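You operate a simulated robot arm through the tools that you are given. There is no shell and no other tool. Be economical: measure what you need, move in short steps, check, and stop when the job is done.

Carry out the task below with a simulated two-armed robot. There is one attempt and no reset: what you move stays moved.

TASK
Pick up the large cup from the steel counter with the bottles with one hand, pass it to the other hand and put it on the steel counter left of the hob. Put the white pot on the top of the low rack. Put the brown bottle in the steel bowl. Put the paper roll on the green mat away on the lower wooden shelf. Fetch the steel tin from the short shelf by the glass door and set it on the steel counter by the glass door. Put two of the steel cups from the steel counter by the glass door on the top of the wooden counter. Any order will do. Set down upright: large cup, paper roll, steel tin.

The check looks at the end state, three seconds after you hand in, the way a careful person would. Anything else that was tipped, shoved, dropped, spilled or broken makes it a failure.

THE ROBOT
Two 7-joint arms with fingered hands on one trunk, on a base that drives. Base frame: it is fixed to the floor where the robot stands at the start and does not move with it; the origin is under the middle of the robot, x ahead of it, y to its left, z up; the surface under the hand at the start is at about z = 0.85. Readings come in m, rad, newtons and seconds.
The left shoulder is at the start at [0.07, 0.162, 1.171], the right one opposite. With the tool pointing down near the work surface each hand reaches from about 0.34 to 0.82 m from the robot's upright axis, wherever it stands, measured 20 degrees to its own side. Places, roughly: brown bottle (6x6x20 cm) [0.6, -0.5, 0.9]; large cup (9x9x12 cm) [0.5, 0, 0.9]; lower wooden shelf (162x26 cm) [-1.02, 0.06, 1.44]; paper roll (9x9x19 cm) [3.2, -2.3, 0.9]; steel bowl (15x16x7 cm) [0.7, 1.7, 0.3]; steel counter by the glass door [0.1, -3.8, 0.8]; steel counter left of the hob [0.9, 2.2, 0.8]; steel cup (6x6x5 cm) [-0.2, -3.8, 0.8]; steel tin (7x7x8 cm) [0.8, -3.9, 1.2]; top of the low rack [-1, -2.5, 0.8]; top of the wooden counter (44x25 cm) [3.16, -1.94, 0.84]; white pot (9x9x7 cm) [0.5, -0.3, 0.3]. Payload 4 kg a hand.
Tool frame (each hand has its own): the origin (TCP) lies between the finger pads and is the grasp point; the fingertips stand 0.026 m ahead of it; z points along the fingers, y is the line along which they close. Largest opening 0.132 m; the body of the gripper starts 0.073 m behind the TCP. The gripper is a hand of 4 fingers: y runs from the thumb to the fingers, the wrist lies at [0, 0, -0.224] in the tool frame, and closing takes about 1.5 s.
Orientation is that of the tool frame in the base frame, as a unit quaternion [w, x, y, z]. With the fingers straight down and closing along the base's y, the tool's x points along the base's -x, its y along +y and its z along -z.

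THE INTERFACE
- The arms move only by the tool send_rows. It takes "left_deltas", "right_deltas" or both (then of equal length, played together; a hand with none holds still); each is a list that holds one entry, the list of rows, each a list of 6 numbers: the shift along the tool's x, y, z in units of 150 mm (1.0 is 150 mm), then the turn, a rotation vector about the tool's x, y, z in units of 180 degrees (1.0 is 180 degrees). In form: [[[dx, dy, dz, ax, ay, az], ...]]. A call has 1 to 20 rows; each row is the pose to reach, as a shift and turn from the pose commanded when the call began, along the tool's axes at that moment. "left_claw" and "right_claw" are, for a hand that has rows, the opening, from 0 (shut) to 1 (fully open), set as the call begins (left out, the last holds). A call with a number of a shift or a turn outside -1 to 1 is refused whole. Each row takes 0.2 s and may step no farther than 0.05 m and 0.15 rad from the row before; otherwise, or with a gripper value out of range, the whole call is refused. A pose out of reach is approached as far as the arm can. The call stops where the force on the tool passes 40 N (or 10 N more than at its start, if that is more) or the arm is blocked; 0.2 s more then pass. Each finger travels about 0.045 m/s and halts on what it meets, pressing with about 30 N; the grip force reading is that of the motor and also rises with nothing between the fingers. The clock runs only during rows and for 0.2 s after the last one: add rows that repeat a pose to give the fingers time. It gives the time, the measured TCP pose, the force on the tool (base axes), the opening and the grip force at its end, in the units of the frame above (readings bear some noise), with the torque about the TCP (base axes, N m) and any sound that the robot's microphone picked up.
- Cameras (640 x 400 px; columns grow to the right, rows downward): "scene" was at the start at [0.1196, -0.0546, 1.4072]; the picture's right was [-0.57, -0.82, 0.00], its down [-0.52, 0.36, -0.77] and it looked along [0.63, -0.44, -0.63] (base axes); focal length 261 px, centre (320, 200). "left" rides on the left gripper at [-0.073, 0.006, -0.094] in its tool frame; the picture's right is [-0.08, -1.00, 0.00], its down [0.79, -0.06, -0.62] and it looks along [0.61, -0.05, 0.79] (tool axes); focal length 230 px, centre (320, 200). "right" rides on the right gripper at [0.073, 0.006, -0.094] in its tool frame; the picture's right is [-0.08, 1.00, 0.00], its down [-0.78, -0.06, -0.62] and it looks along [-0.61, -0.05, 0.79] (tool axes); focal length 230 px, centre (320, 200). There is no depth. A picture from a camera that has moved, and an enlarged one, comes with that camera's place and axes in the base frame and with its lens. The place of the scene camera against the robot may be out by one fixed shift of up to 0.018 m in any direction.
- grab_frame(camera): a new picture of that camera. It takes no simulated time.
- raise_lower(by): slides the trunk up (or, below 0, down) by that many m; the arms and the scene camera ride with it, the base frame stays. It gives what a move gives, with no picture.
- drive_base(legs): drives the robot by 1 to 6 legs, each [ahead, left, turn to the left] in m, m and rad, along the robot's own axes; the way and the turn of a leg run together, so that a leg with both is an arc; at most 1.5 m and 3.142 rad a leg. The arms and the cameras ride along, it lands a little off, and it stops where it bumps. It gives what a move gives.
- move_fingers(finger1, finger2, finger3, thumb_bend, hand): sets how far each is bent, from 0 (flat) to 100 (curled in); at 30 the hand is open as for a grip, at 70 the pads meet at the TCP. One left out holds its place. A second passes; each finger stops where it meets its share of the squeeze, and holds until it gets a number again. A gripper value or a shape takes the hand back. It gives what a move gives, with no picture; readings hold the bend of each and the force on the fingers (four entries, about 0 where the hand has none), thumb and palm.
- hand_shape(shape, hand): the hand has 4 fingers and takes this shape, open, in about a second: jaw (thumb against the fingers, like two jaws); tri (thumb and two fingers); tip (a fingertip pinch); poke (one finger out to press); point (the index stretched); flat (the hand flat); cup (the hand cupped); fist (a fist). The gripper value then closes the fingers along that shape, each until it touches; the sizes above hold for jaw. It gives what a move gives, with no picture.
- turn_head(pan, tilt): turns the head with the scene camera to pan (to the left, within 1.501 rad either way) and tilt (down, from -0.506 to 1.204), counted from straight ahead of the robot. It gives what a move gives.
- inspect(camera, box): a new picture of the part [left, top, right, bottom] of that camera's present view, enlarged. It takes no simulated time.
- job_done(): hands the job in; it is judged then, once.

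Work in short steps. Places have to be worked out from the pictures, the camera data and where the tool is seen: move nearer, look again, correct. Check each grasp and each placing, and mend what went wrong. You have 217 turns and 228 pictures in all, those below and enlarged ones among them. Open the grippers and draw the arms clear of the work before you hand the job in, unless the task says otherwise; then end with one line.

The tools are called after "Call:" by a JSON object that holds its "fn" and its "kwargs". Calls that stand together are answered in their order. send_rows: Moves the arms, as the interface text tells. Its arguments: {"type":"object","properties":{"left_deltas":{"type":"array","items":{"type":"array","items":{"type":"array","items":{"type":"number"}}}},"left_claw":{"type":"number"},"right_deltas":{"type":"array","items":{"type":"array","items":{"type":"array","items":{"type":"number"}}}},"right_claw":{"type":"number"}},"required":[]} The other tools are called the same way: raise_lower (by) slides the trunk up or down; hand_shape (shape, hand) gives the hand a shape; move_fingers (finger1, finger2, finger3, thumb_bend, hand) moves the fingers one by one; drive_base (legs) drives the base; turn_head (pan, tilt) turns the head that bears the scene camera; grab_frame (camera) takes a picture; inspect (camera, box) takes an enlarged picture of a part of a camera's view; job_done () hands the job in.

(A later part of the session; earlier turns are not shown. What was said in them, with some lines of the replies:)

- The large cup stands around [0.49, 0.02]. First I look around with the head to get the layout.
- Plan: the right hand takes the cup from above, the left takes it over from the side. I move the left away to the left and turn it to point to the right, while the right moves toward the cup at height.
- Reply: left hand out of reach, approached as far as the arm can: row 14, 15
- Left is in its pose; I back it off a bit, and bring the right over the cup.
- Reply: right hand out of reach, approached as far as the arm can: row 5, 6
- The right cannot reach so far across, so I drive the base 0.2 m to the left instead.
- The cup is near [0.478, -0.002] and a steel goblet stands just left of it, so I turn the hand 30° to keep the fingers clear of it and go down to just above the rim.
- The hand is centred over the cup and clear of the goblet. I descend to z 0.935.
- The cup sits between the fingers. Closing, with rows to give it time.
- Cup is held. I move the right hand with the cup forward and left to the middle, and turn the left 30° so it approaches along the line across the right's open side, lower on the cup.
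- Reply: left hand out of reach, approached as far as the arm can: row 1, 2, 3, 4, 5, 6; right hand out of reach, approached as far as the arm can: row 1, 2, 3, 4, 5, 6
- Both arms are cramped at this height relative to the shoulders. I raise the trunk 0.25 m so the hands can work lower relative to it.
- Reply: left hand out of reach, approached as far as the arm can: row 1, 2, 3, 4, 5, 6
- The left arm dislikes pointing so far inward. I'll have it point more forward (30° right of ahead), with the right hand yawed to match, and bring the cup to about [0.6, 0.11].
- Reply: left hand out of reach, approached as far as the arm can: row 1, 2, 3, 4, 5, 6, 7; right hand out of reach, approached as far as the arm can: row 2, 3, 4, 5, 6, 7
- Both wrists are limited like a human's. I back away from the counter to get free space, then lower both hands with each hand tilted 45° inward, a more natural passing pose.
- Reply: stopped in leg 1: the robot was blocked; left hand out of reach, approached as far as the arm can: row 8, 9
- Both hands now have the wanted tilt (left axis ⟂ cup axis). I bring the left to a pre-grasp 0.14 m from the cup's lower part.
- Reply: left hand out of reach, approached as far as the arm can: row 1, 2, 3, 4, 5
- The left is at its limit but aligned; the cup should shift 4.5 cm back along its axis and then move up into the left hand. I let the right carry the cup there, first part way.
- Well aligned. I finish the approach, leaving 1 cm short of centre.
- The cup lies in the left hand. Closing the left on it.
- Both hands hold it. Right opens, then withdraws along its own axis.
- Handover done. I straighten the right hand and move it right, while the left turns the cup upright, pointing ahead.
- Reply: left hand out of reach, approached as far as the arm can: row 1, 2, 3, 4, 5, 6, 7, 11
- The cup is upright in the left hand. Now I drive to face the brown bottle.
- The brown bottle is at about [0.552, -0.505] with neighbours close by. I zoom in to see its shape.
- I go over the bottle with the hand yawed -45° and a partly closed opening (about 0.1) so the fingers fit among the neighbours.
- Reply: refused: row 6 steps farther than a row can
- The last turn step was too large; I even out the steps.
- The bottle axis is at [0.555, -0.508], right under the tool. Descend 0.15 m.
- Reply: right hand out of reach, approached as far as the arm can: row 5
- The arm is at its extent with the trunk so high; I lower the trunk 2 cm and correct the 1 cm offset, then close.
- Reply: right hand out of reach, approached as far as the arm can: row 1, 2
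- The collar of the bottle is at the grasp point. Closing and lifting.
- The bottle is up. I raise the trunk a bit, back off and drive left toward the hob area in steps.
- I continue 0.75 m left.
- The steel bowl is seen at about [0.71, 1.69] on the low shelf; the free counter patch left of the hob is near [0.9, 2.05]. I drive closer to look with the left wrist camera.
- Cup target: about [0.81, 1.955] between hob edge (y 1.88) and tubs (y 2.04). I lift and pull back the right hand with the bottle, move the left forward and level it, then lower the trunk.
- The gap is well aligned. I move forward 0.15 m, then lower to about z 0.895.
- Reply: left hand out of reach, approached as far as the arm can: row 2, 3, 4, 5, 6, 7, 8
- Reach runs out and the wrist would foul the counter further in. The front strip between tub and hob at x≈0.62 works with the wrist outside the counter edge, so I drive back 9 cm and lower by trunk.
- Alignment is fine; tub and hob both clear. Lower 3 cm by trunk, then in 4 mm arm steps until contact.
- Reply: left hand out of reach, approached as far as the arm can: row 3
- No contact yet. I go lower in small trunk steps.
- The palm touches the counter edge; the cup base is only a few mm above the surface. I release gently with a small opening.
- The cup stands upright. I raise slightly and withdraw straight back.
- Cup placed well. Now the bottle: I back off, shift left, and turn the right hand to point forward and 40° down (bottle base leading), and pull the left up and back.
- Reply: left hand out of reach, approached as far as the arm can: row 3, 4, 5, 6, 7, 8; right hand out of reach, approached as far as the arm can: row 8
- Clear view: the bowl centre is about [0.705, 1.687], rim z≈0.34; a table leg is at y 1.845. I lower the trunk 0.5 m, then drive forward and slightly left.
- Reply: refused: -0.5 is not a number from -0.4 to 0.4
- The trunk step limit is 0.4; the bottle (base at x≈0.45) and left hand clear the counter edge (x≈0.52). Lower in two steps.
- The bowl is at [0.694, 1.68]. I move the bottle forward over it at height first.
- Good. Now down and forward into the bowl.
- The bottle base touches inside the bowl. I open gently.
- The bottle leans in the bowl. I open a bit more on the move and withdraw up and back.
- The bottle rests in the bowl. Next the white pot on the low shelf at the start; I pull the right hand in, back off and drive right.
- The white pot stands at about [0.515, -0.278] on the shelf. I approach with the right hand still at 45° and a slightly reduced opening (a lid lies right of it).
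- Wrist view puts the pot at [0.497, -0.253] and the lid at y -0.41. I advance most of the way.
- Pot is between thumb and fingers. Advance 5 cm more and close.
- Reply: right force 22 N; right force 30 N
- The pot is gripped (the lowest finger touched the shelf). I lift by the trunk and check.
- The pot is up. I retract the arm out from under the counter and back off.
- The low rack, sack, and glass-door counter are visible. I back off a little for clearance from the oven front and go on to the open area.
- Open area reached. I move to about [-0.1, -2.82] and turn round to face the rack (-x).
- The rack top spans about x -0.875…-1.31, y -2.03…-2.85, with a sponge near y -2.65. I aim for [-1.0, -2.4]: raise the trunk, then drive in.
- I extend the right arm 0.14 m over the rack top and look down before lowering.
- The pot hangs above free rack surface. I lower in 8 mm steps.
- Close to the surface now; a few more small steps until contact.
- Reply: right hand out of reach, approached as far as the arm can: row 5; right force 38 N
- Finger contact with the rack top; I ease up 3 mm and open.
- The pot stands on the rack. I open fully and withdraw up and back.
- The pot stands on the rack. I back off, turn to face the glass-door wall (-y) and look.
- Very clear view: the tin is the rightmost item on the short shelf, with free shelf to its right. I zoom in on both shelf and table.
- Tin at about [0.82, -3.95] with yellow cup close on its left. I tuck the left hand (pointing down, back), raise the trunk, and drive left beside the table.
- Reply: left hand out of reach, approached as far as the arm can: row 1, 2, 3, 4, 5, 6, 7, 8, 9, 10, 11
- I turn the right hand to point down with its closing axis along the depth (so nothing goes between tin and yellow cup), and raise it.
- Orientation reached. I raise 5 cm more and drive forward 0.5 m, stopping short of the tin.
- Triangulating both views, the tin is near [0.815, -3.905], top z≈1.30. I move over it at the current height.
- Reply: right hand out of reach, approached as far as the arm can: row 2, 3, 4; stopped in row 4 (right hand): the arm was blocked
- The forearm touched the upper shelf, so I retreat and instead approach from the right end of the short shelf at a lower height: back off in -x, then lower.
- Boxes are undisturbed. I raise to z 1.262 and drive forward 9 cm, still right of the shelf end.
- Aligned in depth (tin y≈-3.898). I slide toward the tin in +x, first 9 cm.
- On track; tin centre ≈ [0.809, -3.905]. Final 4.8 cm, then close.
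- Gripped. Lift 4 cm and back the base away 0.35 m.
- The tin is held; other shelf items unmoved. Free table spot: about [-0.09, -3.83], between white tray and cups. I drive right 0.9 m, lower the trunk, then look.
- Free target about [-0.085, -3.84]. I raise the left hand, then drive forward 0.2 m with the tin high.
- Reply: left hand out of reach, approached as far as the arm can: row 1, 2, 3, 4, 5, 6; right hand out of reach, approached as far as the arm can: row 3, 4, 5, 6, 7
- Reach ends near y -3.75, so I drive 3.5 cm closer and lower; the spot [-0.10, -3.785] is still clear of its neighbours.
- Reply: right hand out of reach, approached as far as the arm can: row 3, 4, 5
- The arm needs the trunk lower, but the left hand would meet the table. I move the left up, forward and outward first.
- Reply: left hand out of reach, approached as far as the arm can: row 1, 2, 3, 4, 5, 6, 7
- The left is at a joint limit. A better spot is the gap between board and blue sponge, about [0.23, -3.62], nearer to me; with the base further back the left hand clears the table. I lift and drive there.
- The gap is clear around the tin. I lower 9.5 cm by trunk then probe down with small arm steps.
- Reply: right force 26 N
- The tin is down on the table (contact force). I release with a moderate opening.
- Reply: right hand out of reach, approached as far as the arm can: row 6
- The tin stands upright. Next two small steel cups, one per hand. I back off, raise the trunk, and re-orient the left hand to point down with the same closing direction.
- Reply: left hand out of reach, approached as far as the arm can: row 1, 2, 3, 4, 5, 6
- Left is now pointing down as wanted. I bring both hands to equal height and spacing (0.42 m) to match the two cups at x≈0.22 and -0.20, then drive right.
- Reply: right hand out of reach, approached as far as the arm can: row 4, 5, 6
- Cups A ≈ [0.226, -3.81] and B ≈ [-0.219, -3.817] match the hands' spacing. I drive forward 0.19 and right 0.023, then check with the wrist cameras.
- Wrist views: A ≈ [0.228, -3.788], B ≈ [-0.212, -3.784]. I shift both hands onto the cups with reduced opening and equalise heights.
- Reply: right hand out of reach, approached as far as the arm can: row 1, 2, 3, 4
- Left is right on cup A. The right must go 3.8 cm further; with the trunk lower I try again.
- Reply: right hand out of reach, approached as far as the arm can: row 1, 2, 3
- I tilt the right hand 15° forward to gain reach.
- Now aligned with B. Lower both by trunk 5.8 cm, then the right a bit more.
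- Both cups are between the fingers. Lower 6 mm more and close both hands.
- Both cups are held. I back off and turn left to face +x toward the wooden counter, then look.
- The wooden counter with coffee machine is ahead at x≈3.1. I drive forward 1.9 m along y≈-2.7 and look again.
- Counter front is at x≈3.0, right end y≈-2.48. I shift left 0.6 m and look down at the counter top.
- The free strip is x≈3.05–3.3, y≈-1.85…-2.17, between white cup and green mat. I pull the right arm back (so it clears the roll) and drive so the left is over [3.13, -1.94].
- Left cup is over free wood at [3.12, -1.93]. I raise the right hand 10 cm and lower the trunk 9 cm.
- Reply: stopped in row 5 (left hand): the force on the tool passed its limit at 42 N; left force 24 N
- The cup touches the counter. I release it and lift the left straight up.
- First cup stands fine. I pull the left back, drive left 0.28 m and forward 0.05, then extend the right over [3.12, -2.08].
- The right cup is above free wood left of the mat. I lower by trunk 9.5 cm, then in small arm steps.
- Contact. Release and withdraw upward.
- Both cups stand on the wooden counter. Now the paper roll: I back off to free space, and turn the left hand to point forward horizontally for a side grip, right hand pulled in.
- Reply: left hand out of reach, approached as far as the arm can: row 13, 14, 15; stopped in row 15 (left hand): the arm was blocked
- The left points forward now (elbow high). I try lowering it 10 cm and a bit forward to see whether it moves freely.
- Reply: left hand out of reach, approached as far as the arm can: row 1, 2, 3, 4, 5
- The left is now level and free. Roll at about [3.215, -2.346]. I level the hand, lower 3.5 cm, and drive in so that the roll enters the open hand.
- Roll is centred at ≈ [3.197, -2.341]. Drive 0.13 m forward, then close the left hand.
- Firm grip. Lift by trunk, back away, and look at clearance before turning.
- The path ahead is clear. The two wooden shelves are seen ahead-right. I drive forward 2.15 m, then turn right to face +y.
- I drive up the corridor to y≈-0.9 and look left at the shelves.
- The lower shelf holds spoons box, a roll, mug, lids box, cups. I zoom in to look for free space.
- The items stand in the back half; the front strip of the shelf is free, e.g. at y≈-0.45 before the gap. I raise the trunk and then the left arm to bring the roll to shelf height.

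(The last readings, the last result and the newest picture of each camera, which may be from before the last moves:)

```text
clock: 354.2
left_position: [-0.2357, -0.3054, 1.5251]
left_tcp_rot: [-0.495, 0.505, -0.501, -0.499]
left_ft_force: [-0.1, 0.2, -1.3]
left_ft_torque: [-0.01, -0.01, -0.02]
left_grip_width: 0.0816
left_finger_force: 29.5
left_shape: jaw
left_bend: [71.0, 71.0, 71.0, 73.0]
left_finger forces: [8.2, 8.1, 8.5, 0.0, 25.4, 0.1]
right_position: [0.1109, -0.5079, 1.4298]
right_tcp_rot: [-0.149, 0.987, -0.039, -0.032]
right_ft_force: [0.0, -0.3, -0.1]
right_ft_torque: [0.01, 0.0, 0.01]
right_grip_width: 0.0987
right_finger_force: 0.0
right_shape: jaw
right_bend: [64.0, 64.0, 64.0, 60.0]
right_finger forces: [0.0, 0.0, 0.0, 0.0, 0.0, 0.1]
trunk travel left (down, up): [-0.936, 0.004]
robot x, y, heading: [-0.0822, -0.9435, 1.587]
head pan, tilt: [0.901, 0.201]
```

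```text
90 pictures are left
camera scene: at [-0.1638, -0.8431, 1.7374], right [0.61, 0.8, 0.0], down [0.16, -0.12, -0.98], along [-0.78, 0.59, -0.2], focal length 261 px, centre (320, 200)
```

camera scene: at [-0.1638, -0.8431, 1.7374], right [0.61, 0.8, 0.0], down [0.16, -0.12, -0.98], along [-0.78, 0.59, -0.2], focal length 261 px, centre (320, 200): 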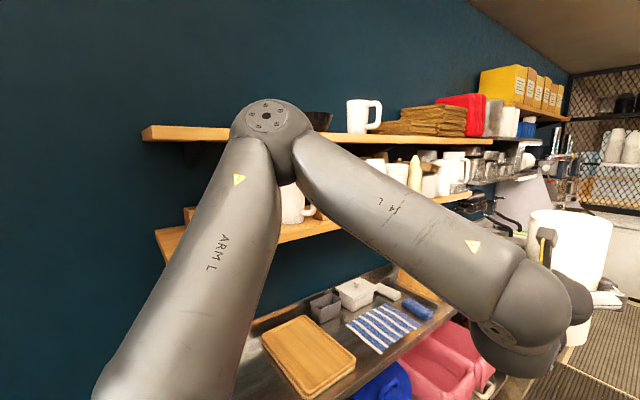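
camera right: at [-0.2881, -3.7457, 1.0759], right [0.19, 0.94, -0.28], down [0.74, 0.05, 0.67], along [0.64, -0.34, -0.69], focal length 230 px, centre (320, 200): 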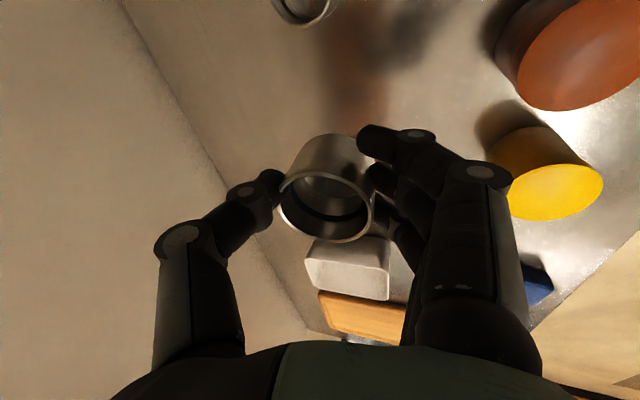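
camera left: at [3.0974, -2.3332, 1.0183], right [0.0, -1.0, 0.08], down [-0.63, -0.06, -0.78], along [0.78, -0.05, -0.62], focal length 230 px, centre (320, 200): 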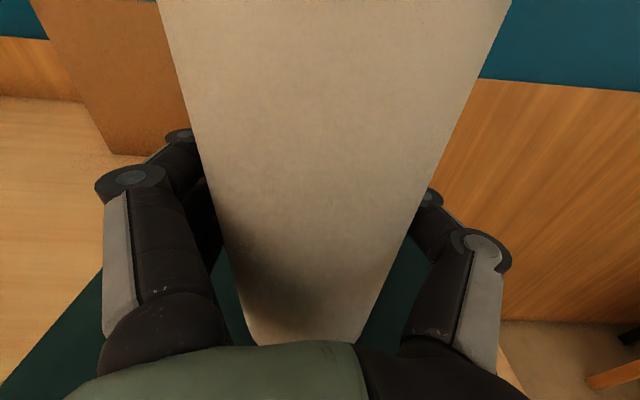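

Works. I raise 4.5 cm more, drive forward to y≈-0.31, and turn left to face the shelf.

Call:
{"fn": "send_rows", "kwargs": {"left_deltas": [[[-0.1, 0, 0, 0, 0, 0], [-0.2, 0, 0, 0, 0, 0], [-0.3, 0, 0, 0, 0, 0]]]}}

Call:
{"fn": "drive_base", "kwargs": {"legs": [[0.63, 0, 0], [0, 0, 1.555]]}}

Call:
{"fn": "turn_head", "kwargs": {"pan": 0.0, "tilt": 0.2}}

Call:
{"fn": "grab_frame", "kwargs": {"camera": "scene"}}

Call:
{"fn": "grab_frame", "kwargs": {"camera": "left"}}

```text
clock: 355.0
left_position: [-0.2335, -0.3029, 1.5693]
left_tcp_rot: [-0.494, 0.506, -0.501, -0.499]
left_ft_force: [0.1, -0.1, -1.7]
left_ft_torque: [0.0, 0.0, 0.05]
left_grip_width: 0.0819
left_finger_force: 30.1
left_shape: jaw
left_bend: [71.0, 71.0, 71.0, 73.0]
left_finger forces: [8.1, 8.1, 8.5, 0.0, 25.4, 0.0]
right_position: [0.1111, -0.5067, 1.4291]
right_tcp_rot: [-0.148, 0.988, -0.04, -0.032]
right_ft_force: [0.1, 0.4, 0.2]
right_ft_torque: [0.01, 0.03, -0.02]
right_grip_width: 0.0987
right_finger_force: 0.1
right_shape: jaw
right_bend: [64.0, 64.0, 64.0, 60.0]
right_finger forces: [0.0, 0.0, 0.0, 0.0, 0.0, 0.1]
trunk travel left (down, up): [-0.936, 0.004]
robot x, y, heading: [-0.0864, -0.9402, 1.59]
head pan, tilt: [0.901, 0.201]
```

```text
clock: 362.4
left_position: [-0.7434, -0.4459, 1.5692]
left_tcp_rot: [-0.002, 0.711, -0.003, -0.703]
left_ft_force: [0.4, 0.0, -2.4]
left_ft_torque: [0.0, 0.0, -0.01]
left_grip_width: 0.082
left_finger_force: 30.1
left_shape: jaw
left_bend: [71.0, 71.0, 71.0, 73.0]
left_finger forces: [8.0, 8.1, 8.4, 0.1, 25.0, 0.0]
right_position: [-0.5335, -0.1045, 1.4291]
right_tcp_rot: [-0.083, 0.732, 0.664, -0.128]
right_ft_force: [-0.6, 0.4, -0.1]
right_ft_torque: [-0.03, 0.0, -0.02]
right_grip_width: 0.0989
right_finger_force: 0.1
right_shape: jaw
right_bend: [64.0, 64.0, 64.0, 60.0]
right_finger forces: [0.0, 0.0, 0.0, 0.1, 0.1, 0.0]
trunk travel left (down, up): [-0.936, 0.004]
robot x, y, heading: [-0.0975, -0.3148, -3.136]
head pan, tilt: [0.901, 0.201]
```

```text
clock: 363.6
left_position: [-0.7438, -0.4457, 1.5697]
left_tcp_rot: [-0.003, 0.712, -0.003, -0.703]
left_ft_force: [-0.2, -0.4, -2.3]
left_ft_torque: [0.0, -0.01, 0.03]
left_grip_width: 0.0819
left_finger_force: 30.2
left_shape: jaw
left_bend: [71.0, 71.0, 71.0, 73.0]
left_finger forces: [7.9, 8.1, 8.5, 0.0, 25.1, 0.0]
right_position: [-0.5337, -0.105, 1.4293]
right_tcp_rot: [-0.083, 0.732, 0.665, -0.126]
right_ft_force: [0.1, 0.0, -0.6]
right_ft_torque: [0.0, 0.03, -0.01]
right_grip_width: 0.0989
right_finger_force: 0.1
right_shape: jaw
right_bend: [64.0, 64.0, 64.0, 60.0]
right_finger forces: [0.1, 0.0, 0.1, 0.0, 0.0, 0.0]
trunk travel left (down, up): [-0.936, 0.004]
robot x, y, heading: [-0.1001, -0.312, -3.138]
head pan, tilt: [0.0, 0.201]
```

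```text
89 pictures are left
camera scene: at [-0.245, -0.317, 1.7374], right [0.0, 1.0, 0.0], down [0.2, 0.0, -0.98], along [-0.98, 0.0, -0.2], focal length 261 px, centre (320, 200)
```

scene: 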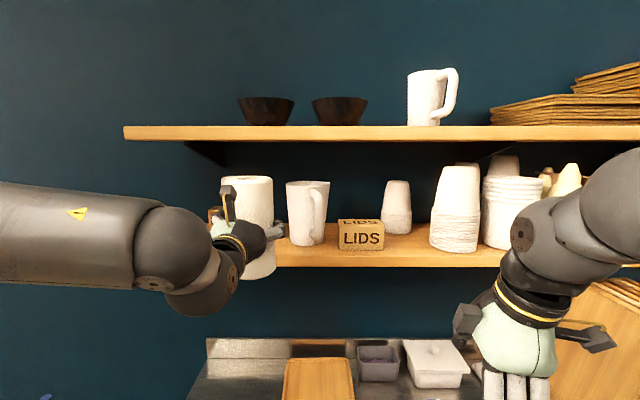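

```text
88 pictures are left
camera left: at [-0.6516, -0.4518, 1.6427], right [0.01, 1.0, 0.08], down [0.63, 0.06, -0.78], along [-0.78, 0.05, -0.62], focal length 230 px, centre (320, 200)
```

left: 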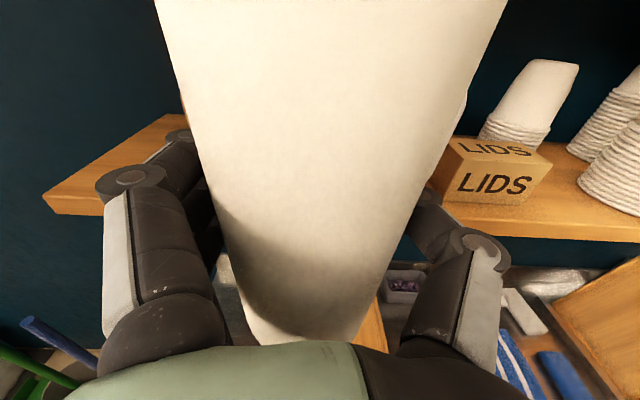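

The visible stretch is crowded. I shift right 0.5 m (staying clear of the shelf) to see the rest of it.

Call:
{"fn": "drive_base", "kwargs": {"legs": [[-0.04, -0.5, 0]]}}

Call:
{"fn": "grab_frame", "kwargs": {"camera": "scene"}}

Call:
{"fn": "turn_head", "kwargs": {"pan": -0.5, "tilt": 0.2}}

Call:
{"fn": "grab_frame", "kwargs": {"camera": "scene"}}

```text
clock: 366.5
left_position: [-0.7045, 0.0618, 1.5686]
left_tcp_rot: [-0.004, 0.712, -0.003, -0.702]
left_ft_force: [0.5, -1.1, -2.4]
left_ft_torque: [0.02, -0.01, 0.0]
left_grip_width: 0.0818
left_finger_force: 30.1
left_shape: jaw
left_bend: [71.0, 71.0, 71.0, 73.0]
left_finger forces: [8.0, 8.3, 8.5, 0.0, 25.0, 0.1]
right_position: [-0.4935, 0.4023, 1.4296]
right_tcp_rot: [-0.083, 0.733, 0.663, -0.126]
right_ft_force: [0.9, 0.3, 0.7]
right_ft_torque: [0.06, 0.01, -0.04]
right_grip_width: 0.0988
right_finger_force: 0.0
right_shape: jaw
right_bend: [64.0, 64.0, 64.0, 60.0]
right_finger forces: [0.1, 0.0, 0.1, 0.0, 0.0, 0.0]
trunk travel left (down, up): [-0.936, 0.004]
robot x, y, heading: [-0.0593, 0.1964, -3.139]
head pan, tilt: [0.0, 0.201]
```

```text
87 pictures are left
camera scene: at [-0.2065, 0.189, 1.7374], right [0.0, 1.0, 0.0], down [0.2, 0.0, -0.98], along [-0.98, 0.0, -0.2], focal length 261 px, centre (320, 200)
```

scene: 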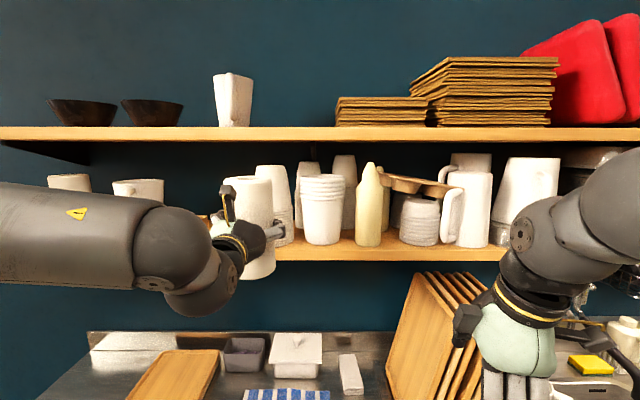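

```text
clock: 367.5
left_position: [-0.7047, 0.0654, 1.5684]
left_tcp_rot: [-0.003, 0.712, -0.004, -0.702]
left_ft_force: [0.1, 0.0, -1.4]
left_ft_torque: [0.01, 0.0, 0.03]
left_grip_width: 0.0817
left_finger_force: 29.8
left_shape: jaw
left_bend: [71.0, 71.0, 71.0, 73.0]
left_finger forces: [8.0, 8.1, 8.4, 0.0, 25.0, 0.0]
right_position: [-0.4936, 0.4052, 1.429]
right_tcp_rot: [-0.083, 0.733, 0.663, -0.127]
right_ft_force: [0.1, 0.7, 0.1]
right_ft_torque: [-0.01, 0.03, -0.03]
right_grip_width: 0.0987
right_finger_force: 0.0
right_shape: jaw
right_bend: [64.0, 64.0, 64.0, 60.0]
right_finger forces: [0.1, 0.1, 0.0, 0.1, 0.1, 0.0]
trunk travel left (down, up): [-0.936, 0.004]
robot x, y, heading: [-0.0606, 0.1998, -3.144]
head pan, tilt: [-0.499, 0.201]
```

```text
86 pictures are left
camera scene: at [-0.1948, 0.2376, 1.7374], right [0.48, 0.88, 0.0], down [0.18, -0.1, -0.98], along [-0.86, 0.47, -0.2], focal length 261 px, centre (320, 200)
```

scene: 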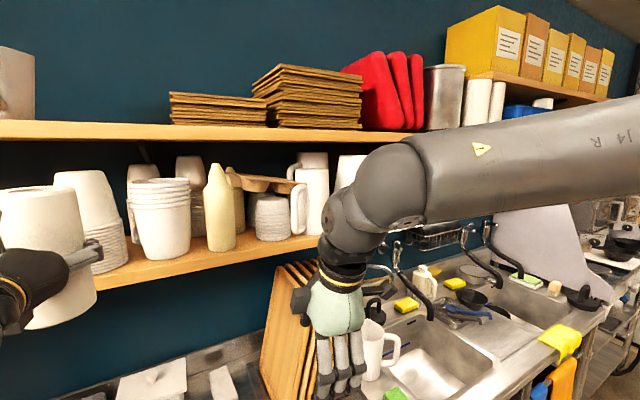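

Best spot: in front of the low SPOONS box at the left end, about [-0.965, -0.675], where the shelf front half is free (existing roll at y≈-0.54). I drive left 0.74 m and check.

Call:
{"fn": "drive_base", "kwargs": {"legs": [[0, 0.74, 0]]}}

Call:
{"fn": "turn_head", "kwargs": {"pan": 0.1, "tilt": 0.3}}

Call:
{"fn": "grab_frame", "kwargs": {"camera": "scene"}}

Call:
{"fn": "grab_frame", "kwargs": {"camera": "left"}}

```text
clock: 371.6
left_position: [-0.7042, -0.6868, 1.5689]
left_tcp_rot: [-0.003, 0.712, -0.004, -0.702]
left_ft_force: [-0.9, 0.4, -3.0]
left_ft_torque: [0.0, 0.03, 0.02]
left_grip_width: 0.0818
left_finger_force: 29.8
left_shape: jaw
left_bend: [71.0, 71.0, 71.0, 73.0]
left_finger forces: [8.0, 8.1, 8.5, 0.0, 25.0, 0.0]
right_position: [-0.4942, -0.3462, 1.4291]
right_tcp_rot: [-0.083, 0.733, 0.663, -0.126]
right_ft_force: [-0.2, 1.2, -0.1]
right_ft_torque: [-0.03, 0.02, 0.01]
right_grip_width: 0.0989
right_finger_force: 0.1
right_shape: jaw
right_bend: [64.0, 64.0, 64.0, 60.0]
right_finger forces: [0.0, 0.0, 0.0, 0.0, 0.0, 0.0]
trunk travel left (down, up): [-0.936, 0.004]
robot x, y, heading: [-0.06, -0.5571, -3.144]
head pan, tilt: [-0.499, 0.201]
```

```text
clock: 372.6
left_position: [-0.7039, -0.689, 1.5683]
left_tcp_rot: [-0.003, 0.712, -0.003, -0.702]
left_ft_force: [-0.2, -0.5, -1.3]
left_ft_torque: [0.02, 0.02, -0.03]
left_grip_width: 0.082
left_finger_force: 29.4
left_shape: jaw
left_bend: [71.0, 71.0, 71.0, 73.0]
left_finger forces: [8.0, 8.1, 8.5, 0.0, 24.9, 0.0]
right_position: [-0.4928, -0.3494, 1.4297]
right_tcp_rot: [-0.083, 0.732, 0.664, -0.127]
right_ft_force: [0.1, 0.6, -0.6]
right_ft_torque: [0.03, 0.04, 0.0]
right_grip_width: 0.0989
right_finger_force: 0.1
right_shape: jaw
right_bend: [64.0, 64.0, 64.0, 60.0]
right_finger forces: [0.0, 0.0, 0.1, 0.0, 0.1, 0.0]
trunk travel left (down, up): [-0.936, 0.004]
robot x, y, heading: [-0.0639, -0.5559, -3.144]
head pan, tilt: [0.099, 0.3]
```

```text
85 pictures are left
camera scene: at [-0.2055, -0.5707, 1.7281], right [-0.1, 1.0, 0.0], down [0.29, 0.03, -0.96], along [-0.95, -0.09, -0.3], focal length 261 px, centre (320, 200)
```

scene: 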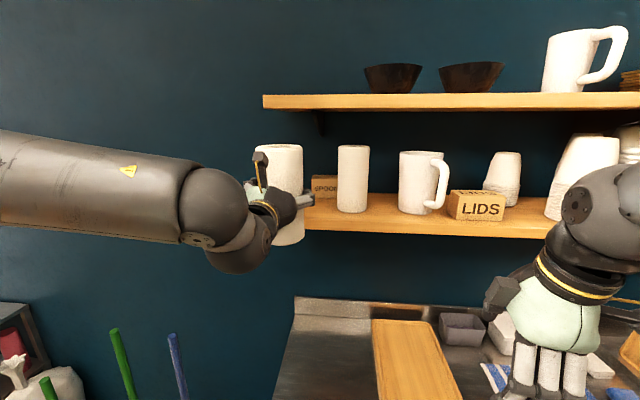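

```text
84 pictures are left
camera left: at [-0.6127, -0.6956, 1.6426], right [0.01, 1.0, 0.08], down [0.63, 0.05, -0.78], along [-0.78, 0.06, -0.63], focal length 230 px, centre (320, 200)
```

left: 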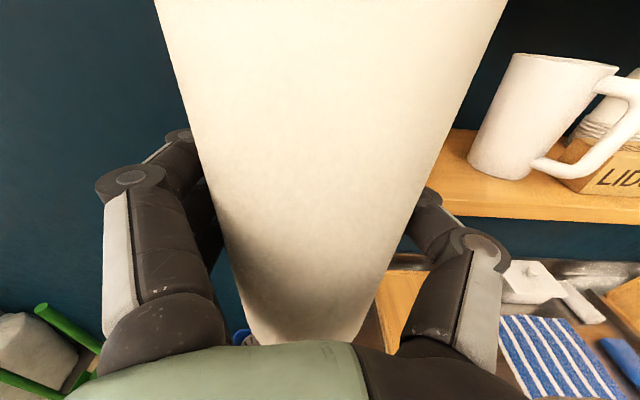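

Checked: SPOONS box front at x≈-1.08, existing roll centre ≈[-0.99,-0.545], shelf top ≈1.46 (front edge x≈-0.90). Target [-0.96, -0.69]. I raise 3 cm and drive in 0.17 m.

Call:
{"fn": "send_rows", "kwargs": {"left_deltas": [[[-0.1, 0, 0, 0, 0, 0], [-0.2, 0, 0, 0, 0, 0]]]}}

Call:
{"fn": "drive_base", "kwargs": {"legs": [[0.15, 0.005, 0]]}}

Call:
{"fn": "grab_frame", "kwargs": {"camera": "scene"}}

Call:
{"fn": "grab_frame", "kwargs": {"camera": "left"}}

```text
clock: 373.1
left_position: [-0.7046, -0.6895, 1.5996]
left_tcp_rot: [-0.003, 0.712, -0.004, -0.702]
left_ft_force: [0.2, 0.1, -2.5]
left_ft_torque: [0.04, 0.01, -0.01]
left_grip_width: 0.0818
left_finger_force: 29.9
left_shape: jaw
left_bend: [71.0, 71.0, 71.0, 73.0]
left_finger forces: [8.0, 8.1, 8.5, 0.0, 25.0, 0.0]
right_position: [-0.4925, -0.3499, 1.4288]
right_tcp_rot: [-0.083, 0.732, 0.664, -0.126]
right_ft_force: [0.2, 0.7, -0.1]
right_ft_torque: [-0.03, 0.02, 0.02]
right_grip_width: 0.0986
right_finger_force: 0.1
right_shape: jaw
right_bend: [64.0, 64.0, 64.0, 60.0]
right_finger forces: [0.0, 0.0, 0.0, 0.1, 0.0, 0.1]
trunk travel left (down, up): [-0.936, 0.004]
robot x, y, heading: [-0.058, -0.558, -3.146]
head pan, tilt: [0.099, 0.3]
```

```text
clock: 374.5
left_position: [-0.8489, -0.6944, 1.6009]
left_tcp_rot: [-0.003, 0.71, -0.004, -0.704]
left_ft_force: [1.4, 0.5, -1.7]
left_ft_torque: [0.01, 0.02, 0.01]
left_grip_width: 0.0817
left_finger_force: 29.6
left_shape: jaw
left_bend: [71.0, 71.0, 71.0, 73.0]
left_finger forces: [7.9, 8.1, 8.5, 0.0, 25.1, 0.0]
right_position: [-0.639, -0.3541, 1.4306]
right_tcp_rot: [-0.086, 0.731, 0.664, -0.127]
right_ft_force: [0.2, 0.1, 0.5]
right_ft_torque: [0.01, 0.05, -0.02]
right_grip_width: 0.0989
right_finger_force: 0.0
right_shape: jaw
right_bend: [64.0, 64.0, 64.0, 60.0]
right_finger forces: [0.0, 0.0, 0.0, 0.1, 0.0, 0.0]
trunk travel left (down, up): [-0.936, 0.004]
robot x, y, heading: [-0.2088, -0.5626, -3.14]
head pan, tilt: [0.099, 0.3]
```

```text
83 pictures are left
camera scene: at [-0.3495, -0.5755, 1.7286], right [-0.1, 0.99, 0.0], down [0.29, 0.03, -0.96], along [-0.95, -0.1, -0.29], focal length 261 px, centre (320, 200)
```

scene: 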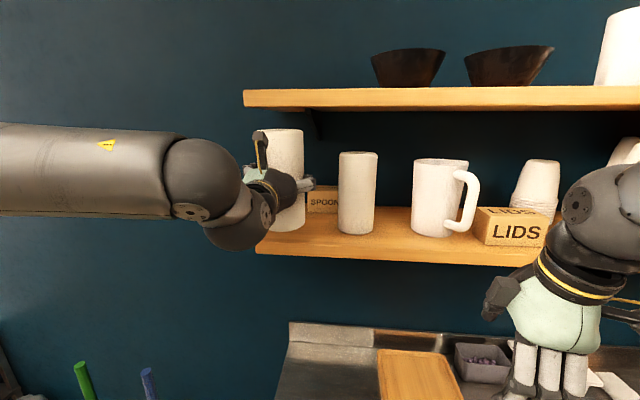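

```text
82 pictures are left
camera left: at [-0.7574, -0.6998, 1.6743], right [0.01, 1.0, 0.08], down [0.62, 0.05, -0.78], along [-0.78, 0.05, -0.62], focal length 230 px, centre (320, 200)
```

left: 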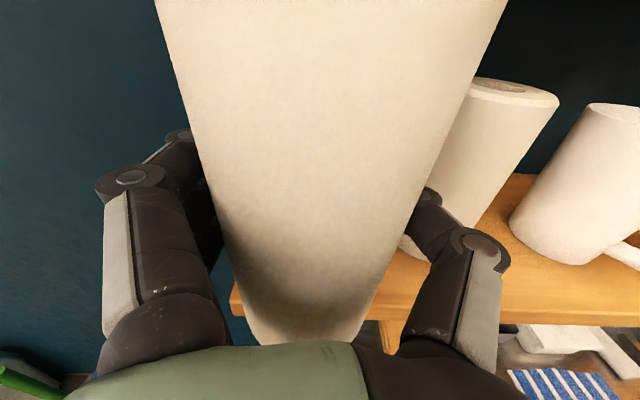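

Shelf end corner is at [-0.90, -0.785]; alignment is good. I advance 6 cm by base and 5 cm by arm.

Call:
{"fn": "drive_base", "kwargs": {"legs": [[0.055, -0.003, 0]]}}

Call:
{"fn": "send_rows", "kwargs": {"left_deltas": [[[0, 0, 0.12, 0, 0, 0], [0, 0, 0.24, 0, 0, 0], [0, 0, 0.36, 0, 0, 0], [0, 0, 0.36, 0, 0, 0]]]}}

Call:
{"fn": "grab_frame", "kwargs": {"camera": "scene"}}

Call:
{"fn": "grab_frame", "kwargs": {"camera": "left"}}

```text
clock: 375.5
left_position: [-0.8927, -0.6923, 1.6057]
left_tcp_rot: [-0.003, 0.708, -0.003, -0.706]
left_ft_force: [1.2, -0.3, -2.2]
left_ft_torque: [-0.01, 0.02, 0.0]
left_grip_width: 0.0818
left_finger_force: 30.0
left_shape: jaw
left_bend: [71.0, 71.0, 71.0, 73.0]
left_finger forces: [7.8, 8.0, 8.5, 0.1, 24.9, 0.0]
right_position: [-0.6834, -0.3539, 1.4342]
right_tcp_rot: [-0.086, 0.731, 0.664, -0.13]
right_ft_force: [0.7, -0.2, 0.5]
right_ft_torque: [0.01, 0.07, -0.04]
right_grip_width: 0.0986
right_finger_force: 0.1
right_shape: jaw
right_bend: [64.0, 64.0, 64.0, 60.0]
right_finger forces: [0.1, 0.0, 0.0, 0.1, 0.1, 0.1]
trunk travel left (down, up): [-0.936, 0.004]
robot x, y, heading: [-0.267, -0.5563, -3.136]
head pan, tilt: [0.099, 0.3]
```

```text
clock: 376.5
left_position: [-0.9623, -0.6908, 1.5977]
left_tcp_rot: [-0.003, 0.712, -0.003, -0.702]
left_ft_force: [0.0, -0.1, -0.8]
left_ft_torque: [0.0, 0.01, 0.02]
left_grip_width: 0.0819
left_finger_force: 29.4
left_shape: jaw
left_bend: [71.0, 71.0, 71.0, 73.0]
left_finger forces: [8.0, 8.1, 8.5, 0.0, 25.1, 0.0]
right_position: [-0.698, -0.3523, 1.428]
right_tcp_rot: [-0.083, 0.732, 0.665, -0.127]
right_ft_force: [-0.8, 0.0, -1.9]
right_ft_torque: [0.0, -0.04, -0.02]
right_grip_width: 0.0988
right_finger_force: 0.1
right_shape: jaw
right_bend: [64.0, 64.0, 64.0, 60.0]
right_finger forces: [0.0, 0.0, 0.0, 0.0, 0.0, 0.0]
trunk travel left (down, up): [-0.936, 0.004]
robot x, y, heading: [-0.2602, -0.5561, -3.141]
head pan, tilt: [0.099, 0.3]
```

```text
81 pictures are left
camera scene: at [-0.41, -0.5726, 1.7278], right [-0.1, 0.99, 0.0], down [0.3, 0.03, -0.95], along [-0.95, -0.1, -0.3], focal length 261 px, centre (320, 200)
```

scene: 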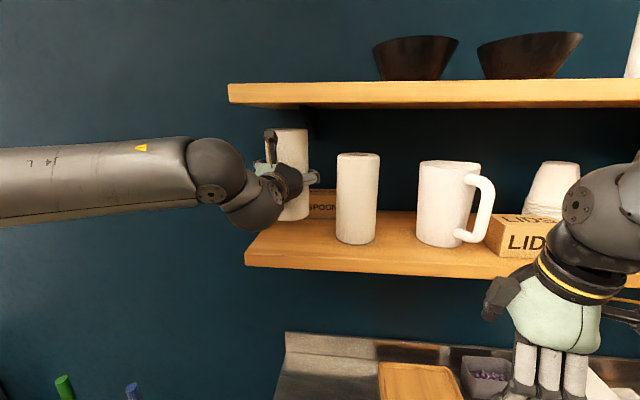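

```text
80 pictures are left
camera left: at [-0.872, -0.6966, 1.6716], right [0.01, 1.0, 0.08], down [0.63, 0.06, -0.78], along [-0.78, 0.05, -0.63], focal length 230 px, centre (320, 200)
```

left: 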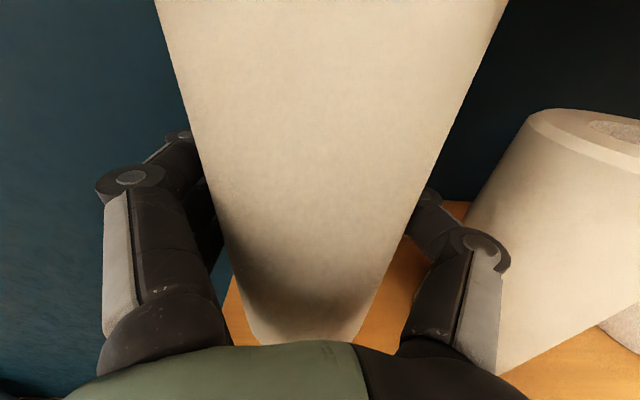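

The roll is above the shelf. I lower in small steps to contact.

Call:
{"fn": "send_rows", "kwargs": {"left_deltas": [[[0.05, 0, 0, 0, 0, 0], [0.1, 0, 0, 0, 0, 0], [0.15, 0, 0, 0, 0, 0], [0.19, 0, 0, 0, 0, 0], [0.215, 0, 0, 0, 0, 0]]]}}

Call:
{"fn": "inspect", "kwargs": {"camera": "scene", "box": [200, 80, 420, 290]}}

```text
clock: 377.7
left_position: [-0.9595, -0.6929, 1.5663]
left_tcp_rot: [-0.002, 0.711, -0.002, -0.704]
left_ft_force: [0.1, 0.3, -2.3]
left_ft_torque: [0.01, -0.03, 0.01]
left_grip_width: 0.0818
left_finger_force: 30.2
left_shape: jaw
left_bend: [71.0, 71.0, 71.0, 73.0]
left_finger forces: [7.9, 8.2, 8.5, 0.1, 24.9, 0.1]
right_position: [-0.6956, -0.3525, 1.4302]
right_tcp_rot: [-0.083, 0.732, 0.664, -0.128]
right_ft_force: [0.0, 0.2, 0.1]
right_ft_torque: [-0.01, 0.02, 0.02]
right_grip_width: 0.0984
right_finger_force: 0.0
right_shape: jaw
right_bend: [64.0, 64.0, 64.0, 60.0]
right_finger forces: [0.0, 0.0, 0.1, 0.0, 0.1, 0.0]
trunk travel left (down, up): [-0.936, 0.004]
robot x, y, heading: [-0.2623, -0.564, -3.139]
head pan, tilt: [0.099, 0.3]
```

```text
1.90 times, centred on (310, 185) of scene
camera zoom: at [-0.4072, -0.5734, 1.7281], right [-0.1, 0.99, 0.0], down [0.29, 0.03, -0.96], along [-0.95, -0.1, -0.3], focal length 497 px, centre (339, 229)
```

zoom: 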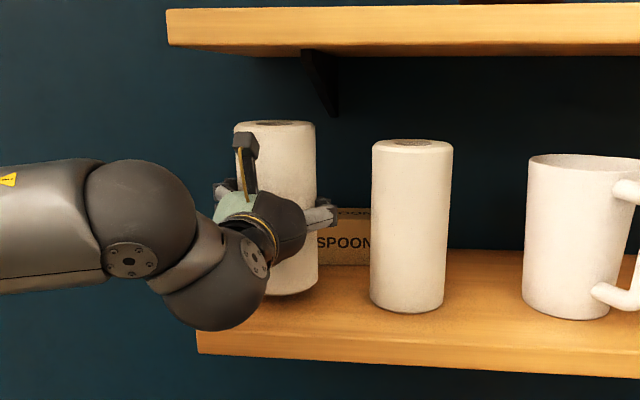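

About 2 cm still to go; continue down in small steps.

Call:
{"fn": "send_rows", "kwargs": {"left_deltas": [[[0.03, 0, 0, 0, 0, 0], [0.06, 0, 0, 0, 0, 0], [0.09, 0, 0, 0, 0, 0], [0.11, 0, 0, 0, 0, 0], [0.13, 0, 0, 0, 0, 0]]]}}

Call:
{"fn": "inspect", "kwargs": {"camera": "scene", "box": [200, 80, 420, 290]}}

```text
clock: 378.9
left_position: [-0.9599, -0.6922, 1.5462]
left_tcp_rot: [-0.002, 0.711, -0.002, -0.704]
left_ft_force: [-0.7, -0.2, -2.1]
left_ft_torque: [0.01, 0.0, 0.02]
left_grip_width: 0.082
left_finger_force: 29.8
left_shape: jaw
left_bend: [71.0, 71.0, 71.0, 73.0]
left_finger forces: [7.9, 8.1, 8.4, 0.1, 25.0, 0.0]
right_position: [-0.696, -0.352, 1.4289]
right_tcp_rot: [-0.084, 0.732, 0.664, -0.127]
right_ft_force: [-0.4, 0.1, -0.3]
right_ft_torque: [0.0, -0.03, -0.01]
right_grip_width: 0.0985
right_finger_force: 0.0
right_shape: jaw
right_bend: [64.0, 64.0, 64.0, 60.0]
right_finger forces: [0.1, 0.0, 0.1, 0.0, 0.1, 0.0]
trunk travel left (down, up): [-0.936, 0.004]
robot x, y, heading: [-0.2618, -0.5575, -3.139]
head pan, tilt: [0.099, 0.3]
```

```text
1.90 times, centred on (310, 185) of scene
camera zoom: at [-0.4071, -0.5731, 1.7281], right [-0.1, 0.99, 0.0], down [0.29, 0.03, -0.96], along [-0.95, -0.1, -0.3], focal length 497 px, centre (339, 229)
```

zoom: 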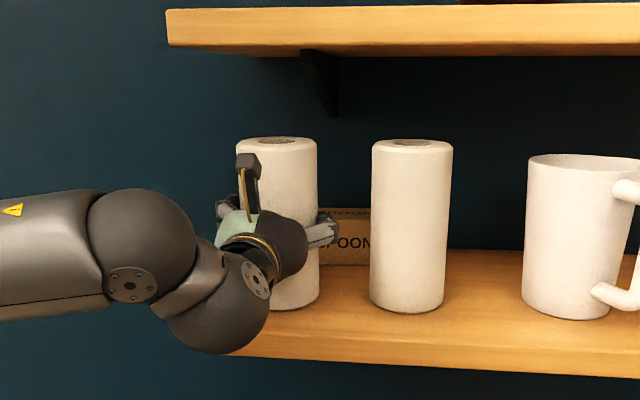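

Call:
{"fn": "send_rows", "kwargs": {"left_deltas": [[[0.015, 0, 0, 0, 0, 0], [0.03, 0, 0, 0, 0, 0], [0.045, 0, 0, 0, 0, 0], [0.06, 0, 0, 0, 0, 0]]]}}

```text
clock: 379.9
left_position: [-0.9588, -0.6905, 1.5436]
left_tcp_rot: [-0.003, 0.708, -0.002, -0.707]
left_ft_force: [-9.0, -1.1, 24.0]
left_ft_torque: [-0.21, 0.17, -0.11]
left_grip_width: 0.0818
left_finger_force: 30.5
left_shape: jaw
left_bend: [71.0, 71.0, 71.0, 73.0]
left_finger forces: [10.4, 9.3, 8.9, 0.1, 26.1, 0.0]
right_position: [-0.694, -0.3517, 1.4299]
right_tcp_rot: [-0.084, 0.732, 0.664, -0.128]
right_ft_force: [-0.2, 0.7, 0.0]
right_ft_torque: [0.04, -0.05, 0.01]
right_grip_width: 0.0988
right_finger_force: 0.0
right_shape: jaw
right_bend: [64.0, 64.0, 64.0, 60.0]
right_finger forces: [0.1, 0.0, 0.1, 0.1, 0.0, 0.1]
trunk travel left (down, up): [-0.936, 0.004]
robot x, y, heading: [-0.2604, -0.5589, -3.139]
head pan, tilt: [0.099, 0.3]
```

Contact with the shelf. I ease up 2 mm, open moderately and look.

Call:
{"fn": "send_rows", "kwargs": {"left_deltas": [[[-0.03, 0, 0, 0, 0, 0], [-0.03, 0, 0, 0, 0, 0], [-0.03, 0, 0, 0, 0, 0], [-0.03, 0, 0, 0, 0, 0], [-0.03, 0, 0, 0, 0, 0], [-0.03, 0, 0, 0, 0, 0]]], "left_claw": 0.82}}

Call:
{"fn": "grab_frame", "kwargs": {"camera": "left"}}

Call:
{"fn": "inspect", "kwargs": {"camera": "scene", "box": [200, 80, 420, 290]}}

```text
clock: 381.3
left_position: [-0.9599, -0.6906, 1.5423]
left_tcp_rot: [-0.003, 0.712, -0.003, -0.702]
left_ft_force: [0.7, 0.0, 0.0]
left_ft_torque: [0.0, -0.03, 0.01]
left_grip_width: 0.108
left_finger_force: 0.1
left_shape: jaw
left_bend: [58.0, 58.0, 58.0, 53.0]
left_finger forces: [0.0, 0.0, 0.1, 0.0, 0.0, 0.0]
right_position: [-0.6949, -0.3534, 1.4298]
right_tcp_rot: [-0.084, 0.731, 0.665, -0.128]
right_ft_force: [-0.7, -0.2, 0.1]
right_ft_torque: [-0.01, 0.03, 0.0]
right_grip_width: 0.0988
right_finger_force: 0.0
right_shape: jaw
right_bend: [64.0, 64.0, 64.0, 60.0]
right_finger forces: [0.1, 0.0, 0.1, 0.0, 0.1, 0.1]
trunk travel left (down, up): [-0.936, 0.004]
robot x, y, heading: [-0.2584, -0.5572, -3.137]
head pan, tilt: [0.099, 0.3]
```

```text
77 pictures are left
camera left: at [-0.8673, -0.6961, 1.6162], right [0.01, 1.0, 0.08], down [0.63, 0.06, -0.78], along [-0.78, 0.05, -0.62], focal length 230 px, centre (320, 200)
```

left: 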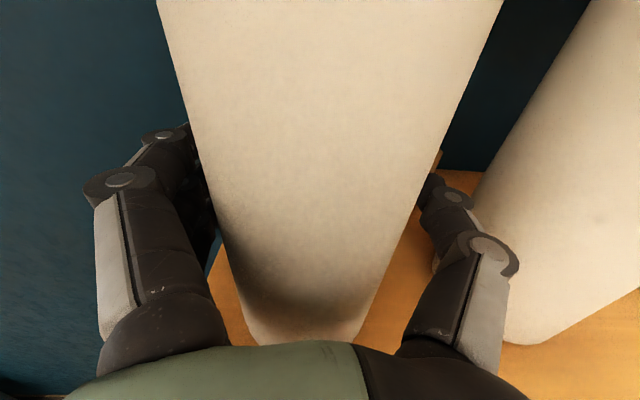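

```text
1.90 times, centred on (310, 185) of scene
camera zoom: at [-0.4064, -0.5727, 1.7282], right [-0.1, 0.99, 0.0], down [0.29, 0.03, -0.96], along [-0.95, -0.1, -0.3], focal length 497 px, centre (339, 229)
```

zoom: 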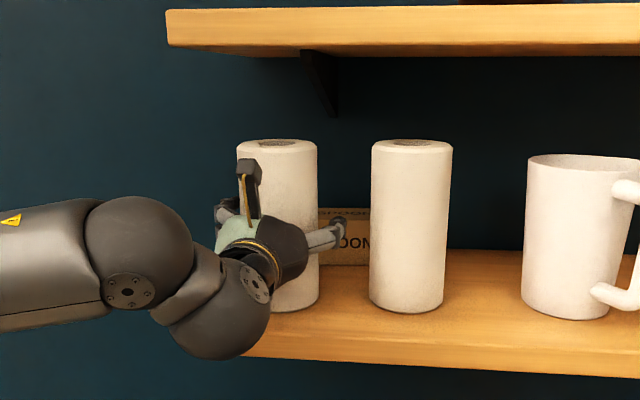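

The roll stands free. I withdraw the hand straight back by arm, then by base.

Call:
{"fn": "send_rows", "kwargs": {"left_deltas": [[[0, 0, -0.1, 0, 0, 0], [0, 0, -0.2, 0, 0, 0], [0, 0, -0.3, 0, 0, 0], [0, 0, -0.4, 0, 0, 0], [0, 0, -0.5, 0, 0, 0]]]}}

Call:
{"fn": "drive_base", "kwargs": {"legs": [[-0.16, 0, 0]]}}

Call:
{"fn": "grab_frame", "kwargs": {"camera": "scene"}}

```text
clock: 382.5
left_position: [-0.8818, -0.6896, 1.5472]
left_tcp_rot: [-0.003, 0.709, -0.003, -0.705]
left_ft_force: [0.6, 0.3, 0.7]
left_ft_torque: [0.0, -0.02, 0.01]
left_grip_width: 0.1084
left_finger_force: 0.0
left_shape: jaw
left_bend: [58.0, 58.0, 58.0, 53.0]
left_finger forces: [0.1, 0.0, 0.1, 0.0, 0.0, 0.0]
right_position: [-0.6918, -0.3514, 1.43]
right_tcp_rot: [-0.084, 0.731, 0.665, -0.129]
right_ft_force: [0.1, -0.4, 0.8]
right_ft_torque: [-0.01, -0.01, 0.01]
right_grip_width: 0.0987
right_finger_force: 0.0
right_shape: jaw
right_bend: [64.0, 64.0, 64.0, 60.0]
right_finger forces: [0.0, 0.0, 0.0, 0.0, 0.0, 0.0]
trunk travel left (down, up): [-0.936, 0.004]
robot x, y, heading: [-0.2663, -0.5603, -3.141]
head pan, tilt: [0.099, 0.3]
```

```text
clock: 383.9
left_position: [-0.7281, -0.6911, 1.543]
left_tcp_rot: [-0.002, 0.712, -0.002, -0.702]
left_ft_force: [0.3, 0.4, 0.1]
left_ft_torque: [-0.01, 0.02, 0.02]
left_grip_width: 0.1079
left_finger_force: 0.1
left_shape: jaw
left_bend: [58.0, 58.0, 58.0, 53.0]
left_finger forces: [0.0, 0.0, 0.0, 0.0, 0.0, 0.0]
right_position: [-0.5396, -0.352, 1.4295]
right_tcp_rot: [-0.083, 0.732, 0.665, -0.126]
right_ft_force: [-0.3, -0.1, -0.1]
right_ft_torque: [0.01, 0.01, -0.02]
right_grip_width: 0.0987
right_finger_force: 0.0
right_shape: jaw
right_bend: [64.0, 64.0, 64.0, 60.0]
right_finger forces: [0.0, 0.0, 0.0, 0.1, 0.0, 0.0]
trunk travel left (down, up): [-0.936, 0.004]
robot x, y, heading: [-0.1029, -0.5524, -3.13]
head pan, tilt: [0.099, 0.3]
```

```text
75 pictures are left
camera scene: at [-0.252, -0.5722, 1.7277], right [-0.1, 0.99, 0.0], down [0.3, 0.03, -0.95], along [-0.95, -0.1, -0.3], focal length 261 px, centre (320, 200)
```

scene: 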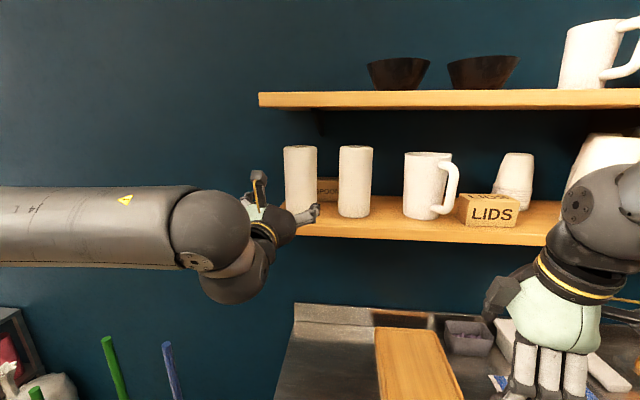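

The paper roll stands upright on the lower shelf. I check for side effects: the area below and then the start counter.

Call:
{"fn": "turn_head", "kwargs": {"pan": -0.7, "tilt": 0.8}}

Call:
{"fn": "grab_frame", "kwargs": {"camera": "scene"}}

Call:
{"fn": "drive_base", "kwargs": {"legs": [[0, 0, -1.571]]}}

Call:
{"fn": "turn_head", "kwargs": {"pan": -0.9, "tilt": 0.6}}

Call:
{"fn": "grab_frame", "kwargs": {"camera": "scene"}}

```text
clock: 385.0
left_position: [-0.7261, -0.6907, 1.5436]
left_tcp_rot: [-0.002, 0.711, -0.003, -0.703]
left_ft_force: [0.1, 0.4, 0.1]
left_ft_torque: [0.0, 0.01, -0.01]
left_grip_width: 0.108
left_finger_force: 0.1
left_shape: jaw
left_bend: [58.0, 58.0, 58.0, 53.0]
left_finger forces: [0.1, 0.0, 0.0, 0.0, 0.0, 0.0]
right_position: [-0.5372, -0.3522, 1.4308]
right_tcp_rot: [-0.084, 0.731, 0.665, -0.127]
right_ft_force: [-0.8, 0.2, 0.5]
right_ft_torque: [0.02, 0.01, -0.03]
right_grip_width: 0.0986
right_finger_force: 0.1
right_shape: jaw
right_bend: [64.0, 64.0, 64.0, 60.0]
right_finger forces: [0.1, 0.0, 0.1, 0.0, 0.0, 0.0]
trunk travel left (down, up): [-0.936, 0.004]
robot x, y, heading: [-0.103, -0.5581, -3.135]
head pan, tilt: [-0.7, 0.799]
```

```text
74 pictures are left
camera scene: at [-0.2173, -0.5112, 1.6838], right [0.64, 0.77, 0.0], down [0.55, -0.46, -0.7], along [-0.54, 0.45, -0.72], focal length 261 px, centre (320, 200)
```

scene: 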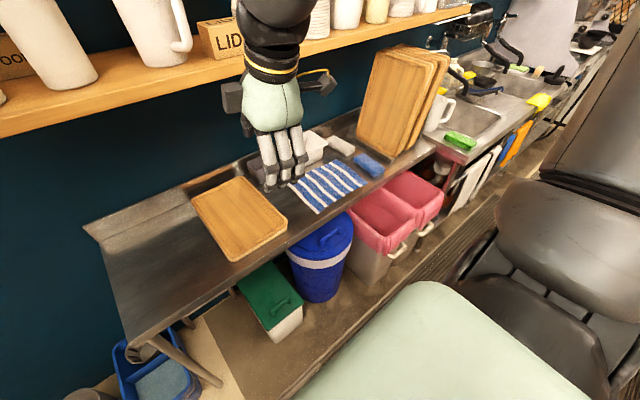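

```text
clock: 389.3
left_position: [-0.2219, 0.0691, 1.5433]
left_tcp_rot: [0.505, -0.495, 0.512, 0.488]
left_ft_force: [-1.2, -1.1, -0.5]
left_ft_torque: [-0.02, -0.01, 0.01]
left_grip_width: 0.1079
left_finger_force: 0.1
left_shape: jaw
left_bend: [58.0, 58.0, 58.0, 53.0]
left_finger forces: [0.0, 0.0, 0.0, 0.0, 0.0, 0.1]
right_position: [0.1129, -0.1308, 1.4294]
right_tcp_rot: [-0.149, 0.987, -0.06, -0.029]
right_ft_force: [-0.2, 0.0, 0.6]
right_ft_torque: [0.0, -0.01, 0.0]
right_grip_width: 0.0988
right_finger_force: 0.1
right_shape: jaw
right_bend: [64.0, 64.0, 64.0, 60.0]
right_finger forces: [0.0, 0.1, 0.1, 0.0, 0.1, 0.0]
trunk travel left (down, up): [-0.936, 0.004]
robot x, y, heading: [-0.1053, -0.5569, 1.55]
head pan, tilt: [-0.7, 0.799]
```

```text
clock: 390.0
left_position: [-0.2208, 0.0681, 1.5448]
left_tcp_rot: [0.506, -0.494, 0.512, 0.488]
left_ft_force: [0.3, -0.2, 0.8]
left_ft_torque: [-0.01, 0.04, 0.01]
left_grip_width: 0.1078
left_finger_force: 0.1
left_shape: jaw
left_bend: [58.0, 58.0, 58.0, 53.0]
left_finger forces: [0.0, 0.1, 0.0, 0.0, 0.1, 0.0]
right_position: [0.1127, -0.131, 1.4292]
right_tcp_rot: [-0.149, 0.987, -0.06, -0.029]
right_ft_force: [0.1, -0.1, -0.2]
right_ft_torque: [-0.02, 0.01, -0.01]
right_grip_width: 0.0987
right_finger_force: 0.0
right_shape: jaw
right_bend: [64.0, 64.0, 64.0, 60.0]
right_finger forces: [0.1, 0.1, 0.1, 0.1, 0.0, 0.0]
trunk travel left (down, up): [-0.936, 0.004]
robot x, y, heading: [-0.1008, -0.5583, 1.547]
head pan, tilt: [-0.901, 0.6]
```

```text
73 pictures are left
camera scene: at [-0.0329, -0.4591, 1.7006], right [0.6, -0.8, 0.0], down [-0.45, -0.34, -0.82], along [0.66, 0.5, -0.57], focal length 261 px, centre (320, 200)
```

scene: 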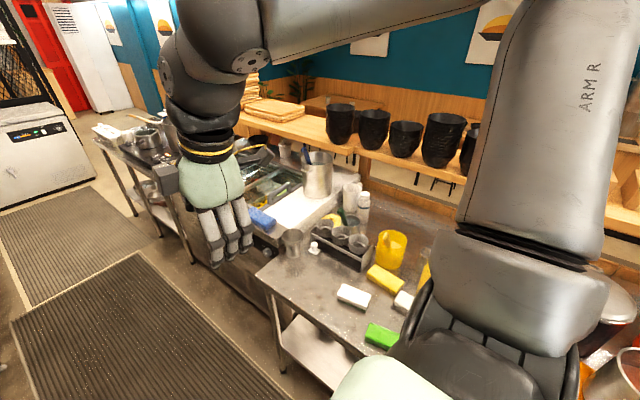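

Everything looks undisturbed. I open both grippers fully before handing in.

Call:
{"fn": "send_rows", "kwargs": {"left_deltas": [[[0, 0, 0, 0, 0, 0], [0, 0, 0, 0, 0, 0], [0, 0, 0, 0, 0, 0], [0, 0, 0, 0, 0, 0]]], "right_deltas": [[[0, 0, 0, 0, 0, 0], [0, 0, 0, 0, 0, 0], [0, 0, 0, 0, 0, 0], [0, 0, 0, 0, 0, 0]]], "left_claw": 1, "right_claw": 1}}

Call:
{"fn": "job_done", "kwargs": {}}

```text
clock: 391.0
left_position: [-0.22, 0.0675, 1.5441]
left_tcp_rot: [0.506, -0.494, 0.512, 0.488]
left_ft_force: [-0.6, -0.4, 0.6]
left_ft_torque: [0.0, -0.03, -0.02]
left_grip_width: 0.1318
left_finger_force: 0.0
left_shape: jaw
left_bend: [30.0, 30.0, 30.0, 30.0]
left_finger forces: [0.0, 0.0, 0.0, 0.0, 0.0, 0.0]
right_position: [0.1131, -0.1311, 1.4293]
right_tcp_rot: [-0.15, 0.986, -0.061, -0.029]
right_ft_force: [-0.3, -0.7, 0.4]
right_ft_torque: [-0.02, 0.02, -0.02]
right_grip_width: 0.1317
right_finger_force: 0.1
right_shape: jaw
right_bend: [30.0, 30.0, 30.0, 30.0]
right_finger forces: [0.0, 0.0, 0.0, 0.0, 0.0, 0.0]
trunk travel left (down, up): [-0.936, 0.004]
robot x, y, heading: [-0.1027, -0.5569, 1.546]
head pan, tilt: [-0.901, 0.6]
```

```text
The job is handed in.
```

All six items were put where the task asked and the job is handed in: the large cup (passed right to left), tin and paper roll stand upright, the bottle leans in the steel bowl, and I saw nothing else knocked over, though the arm briefly touched the shelf above the tin and the base bumped something once while reversing.
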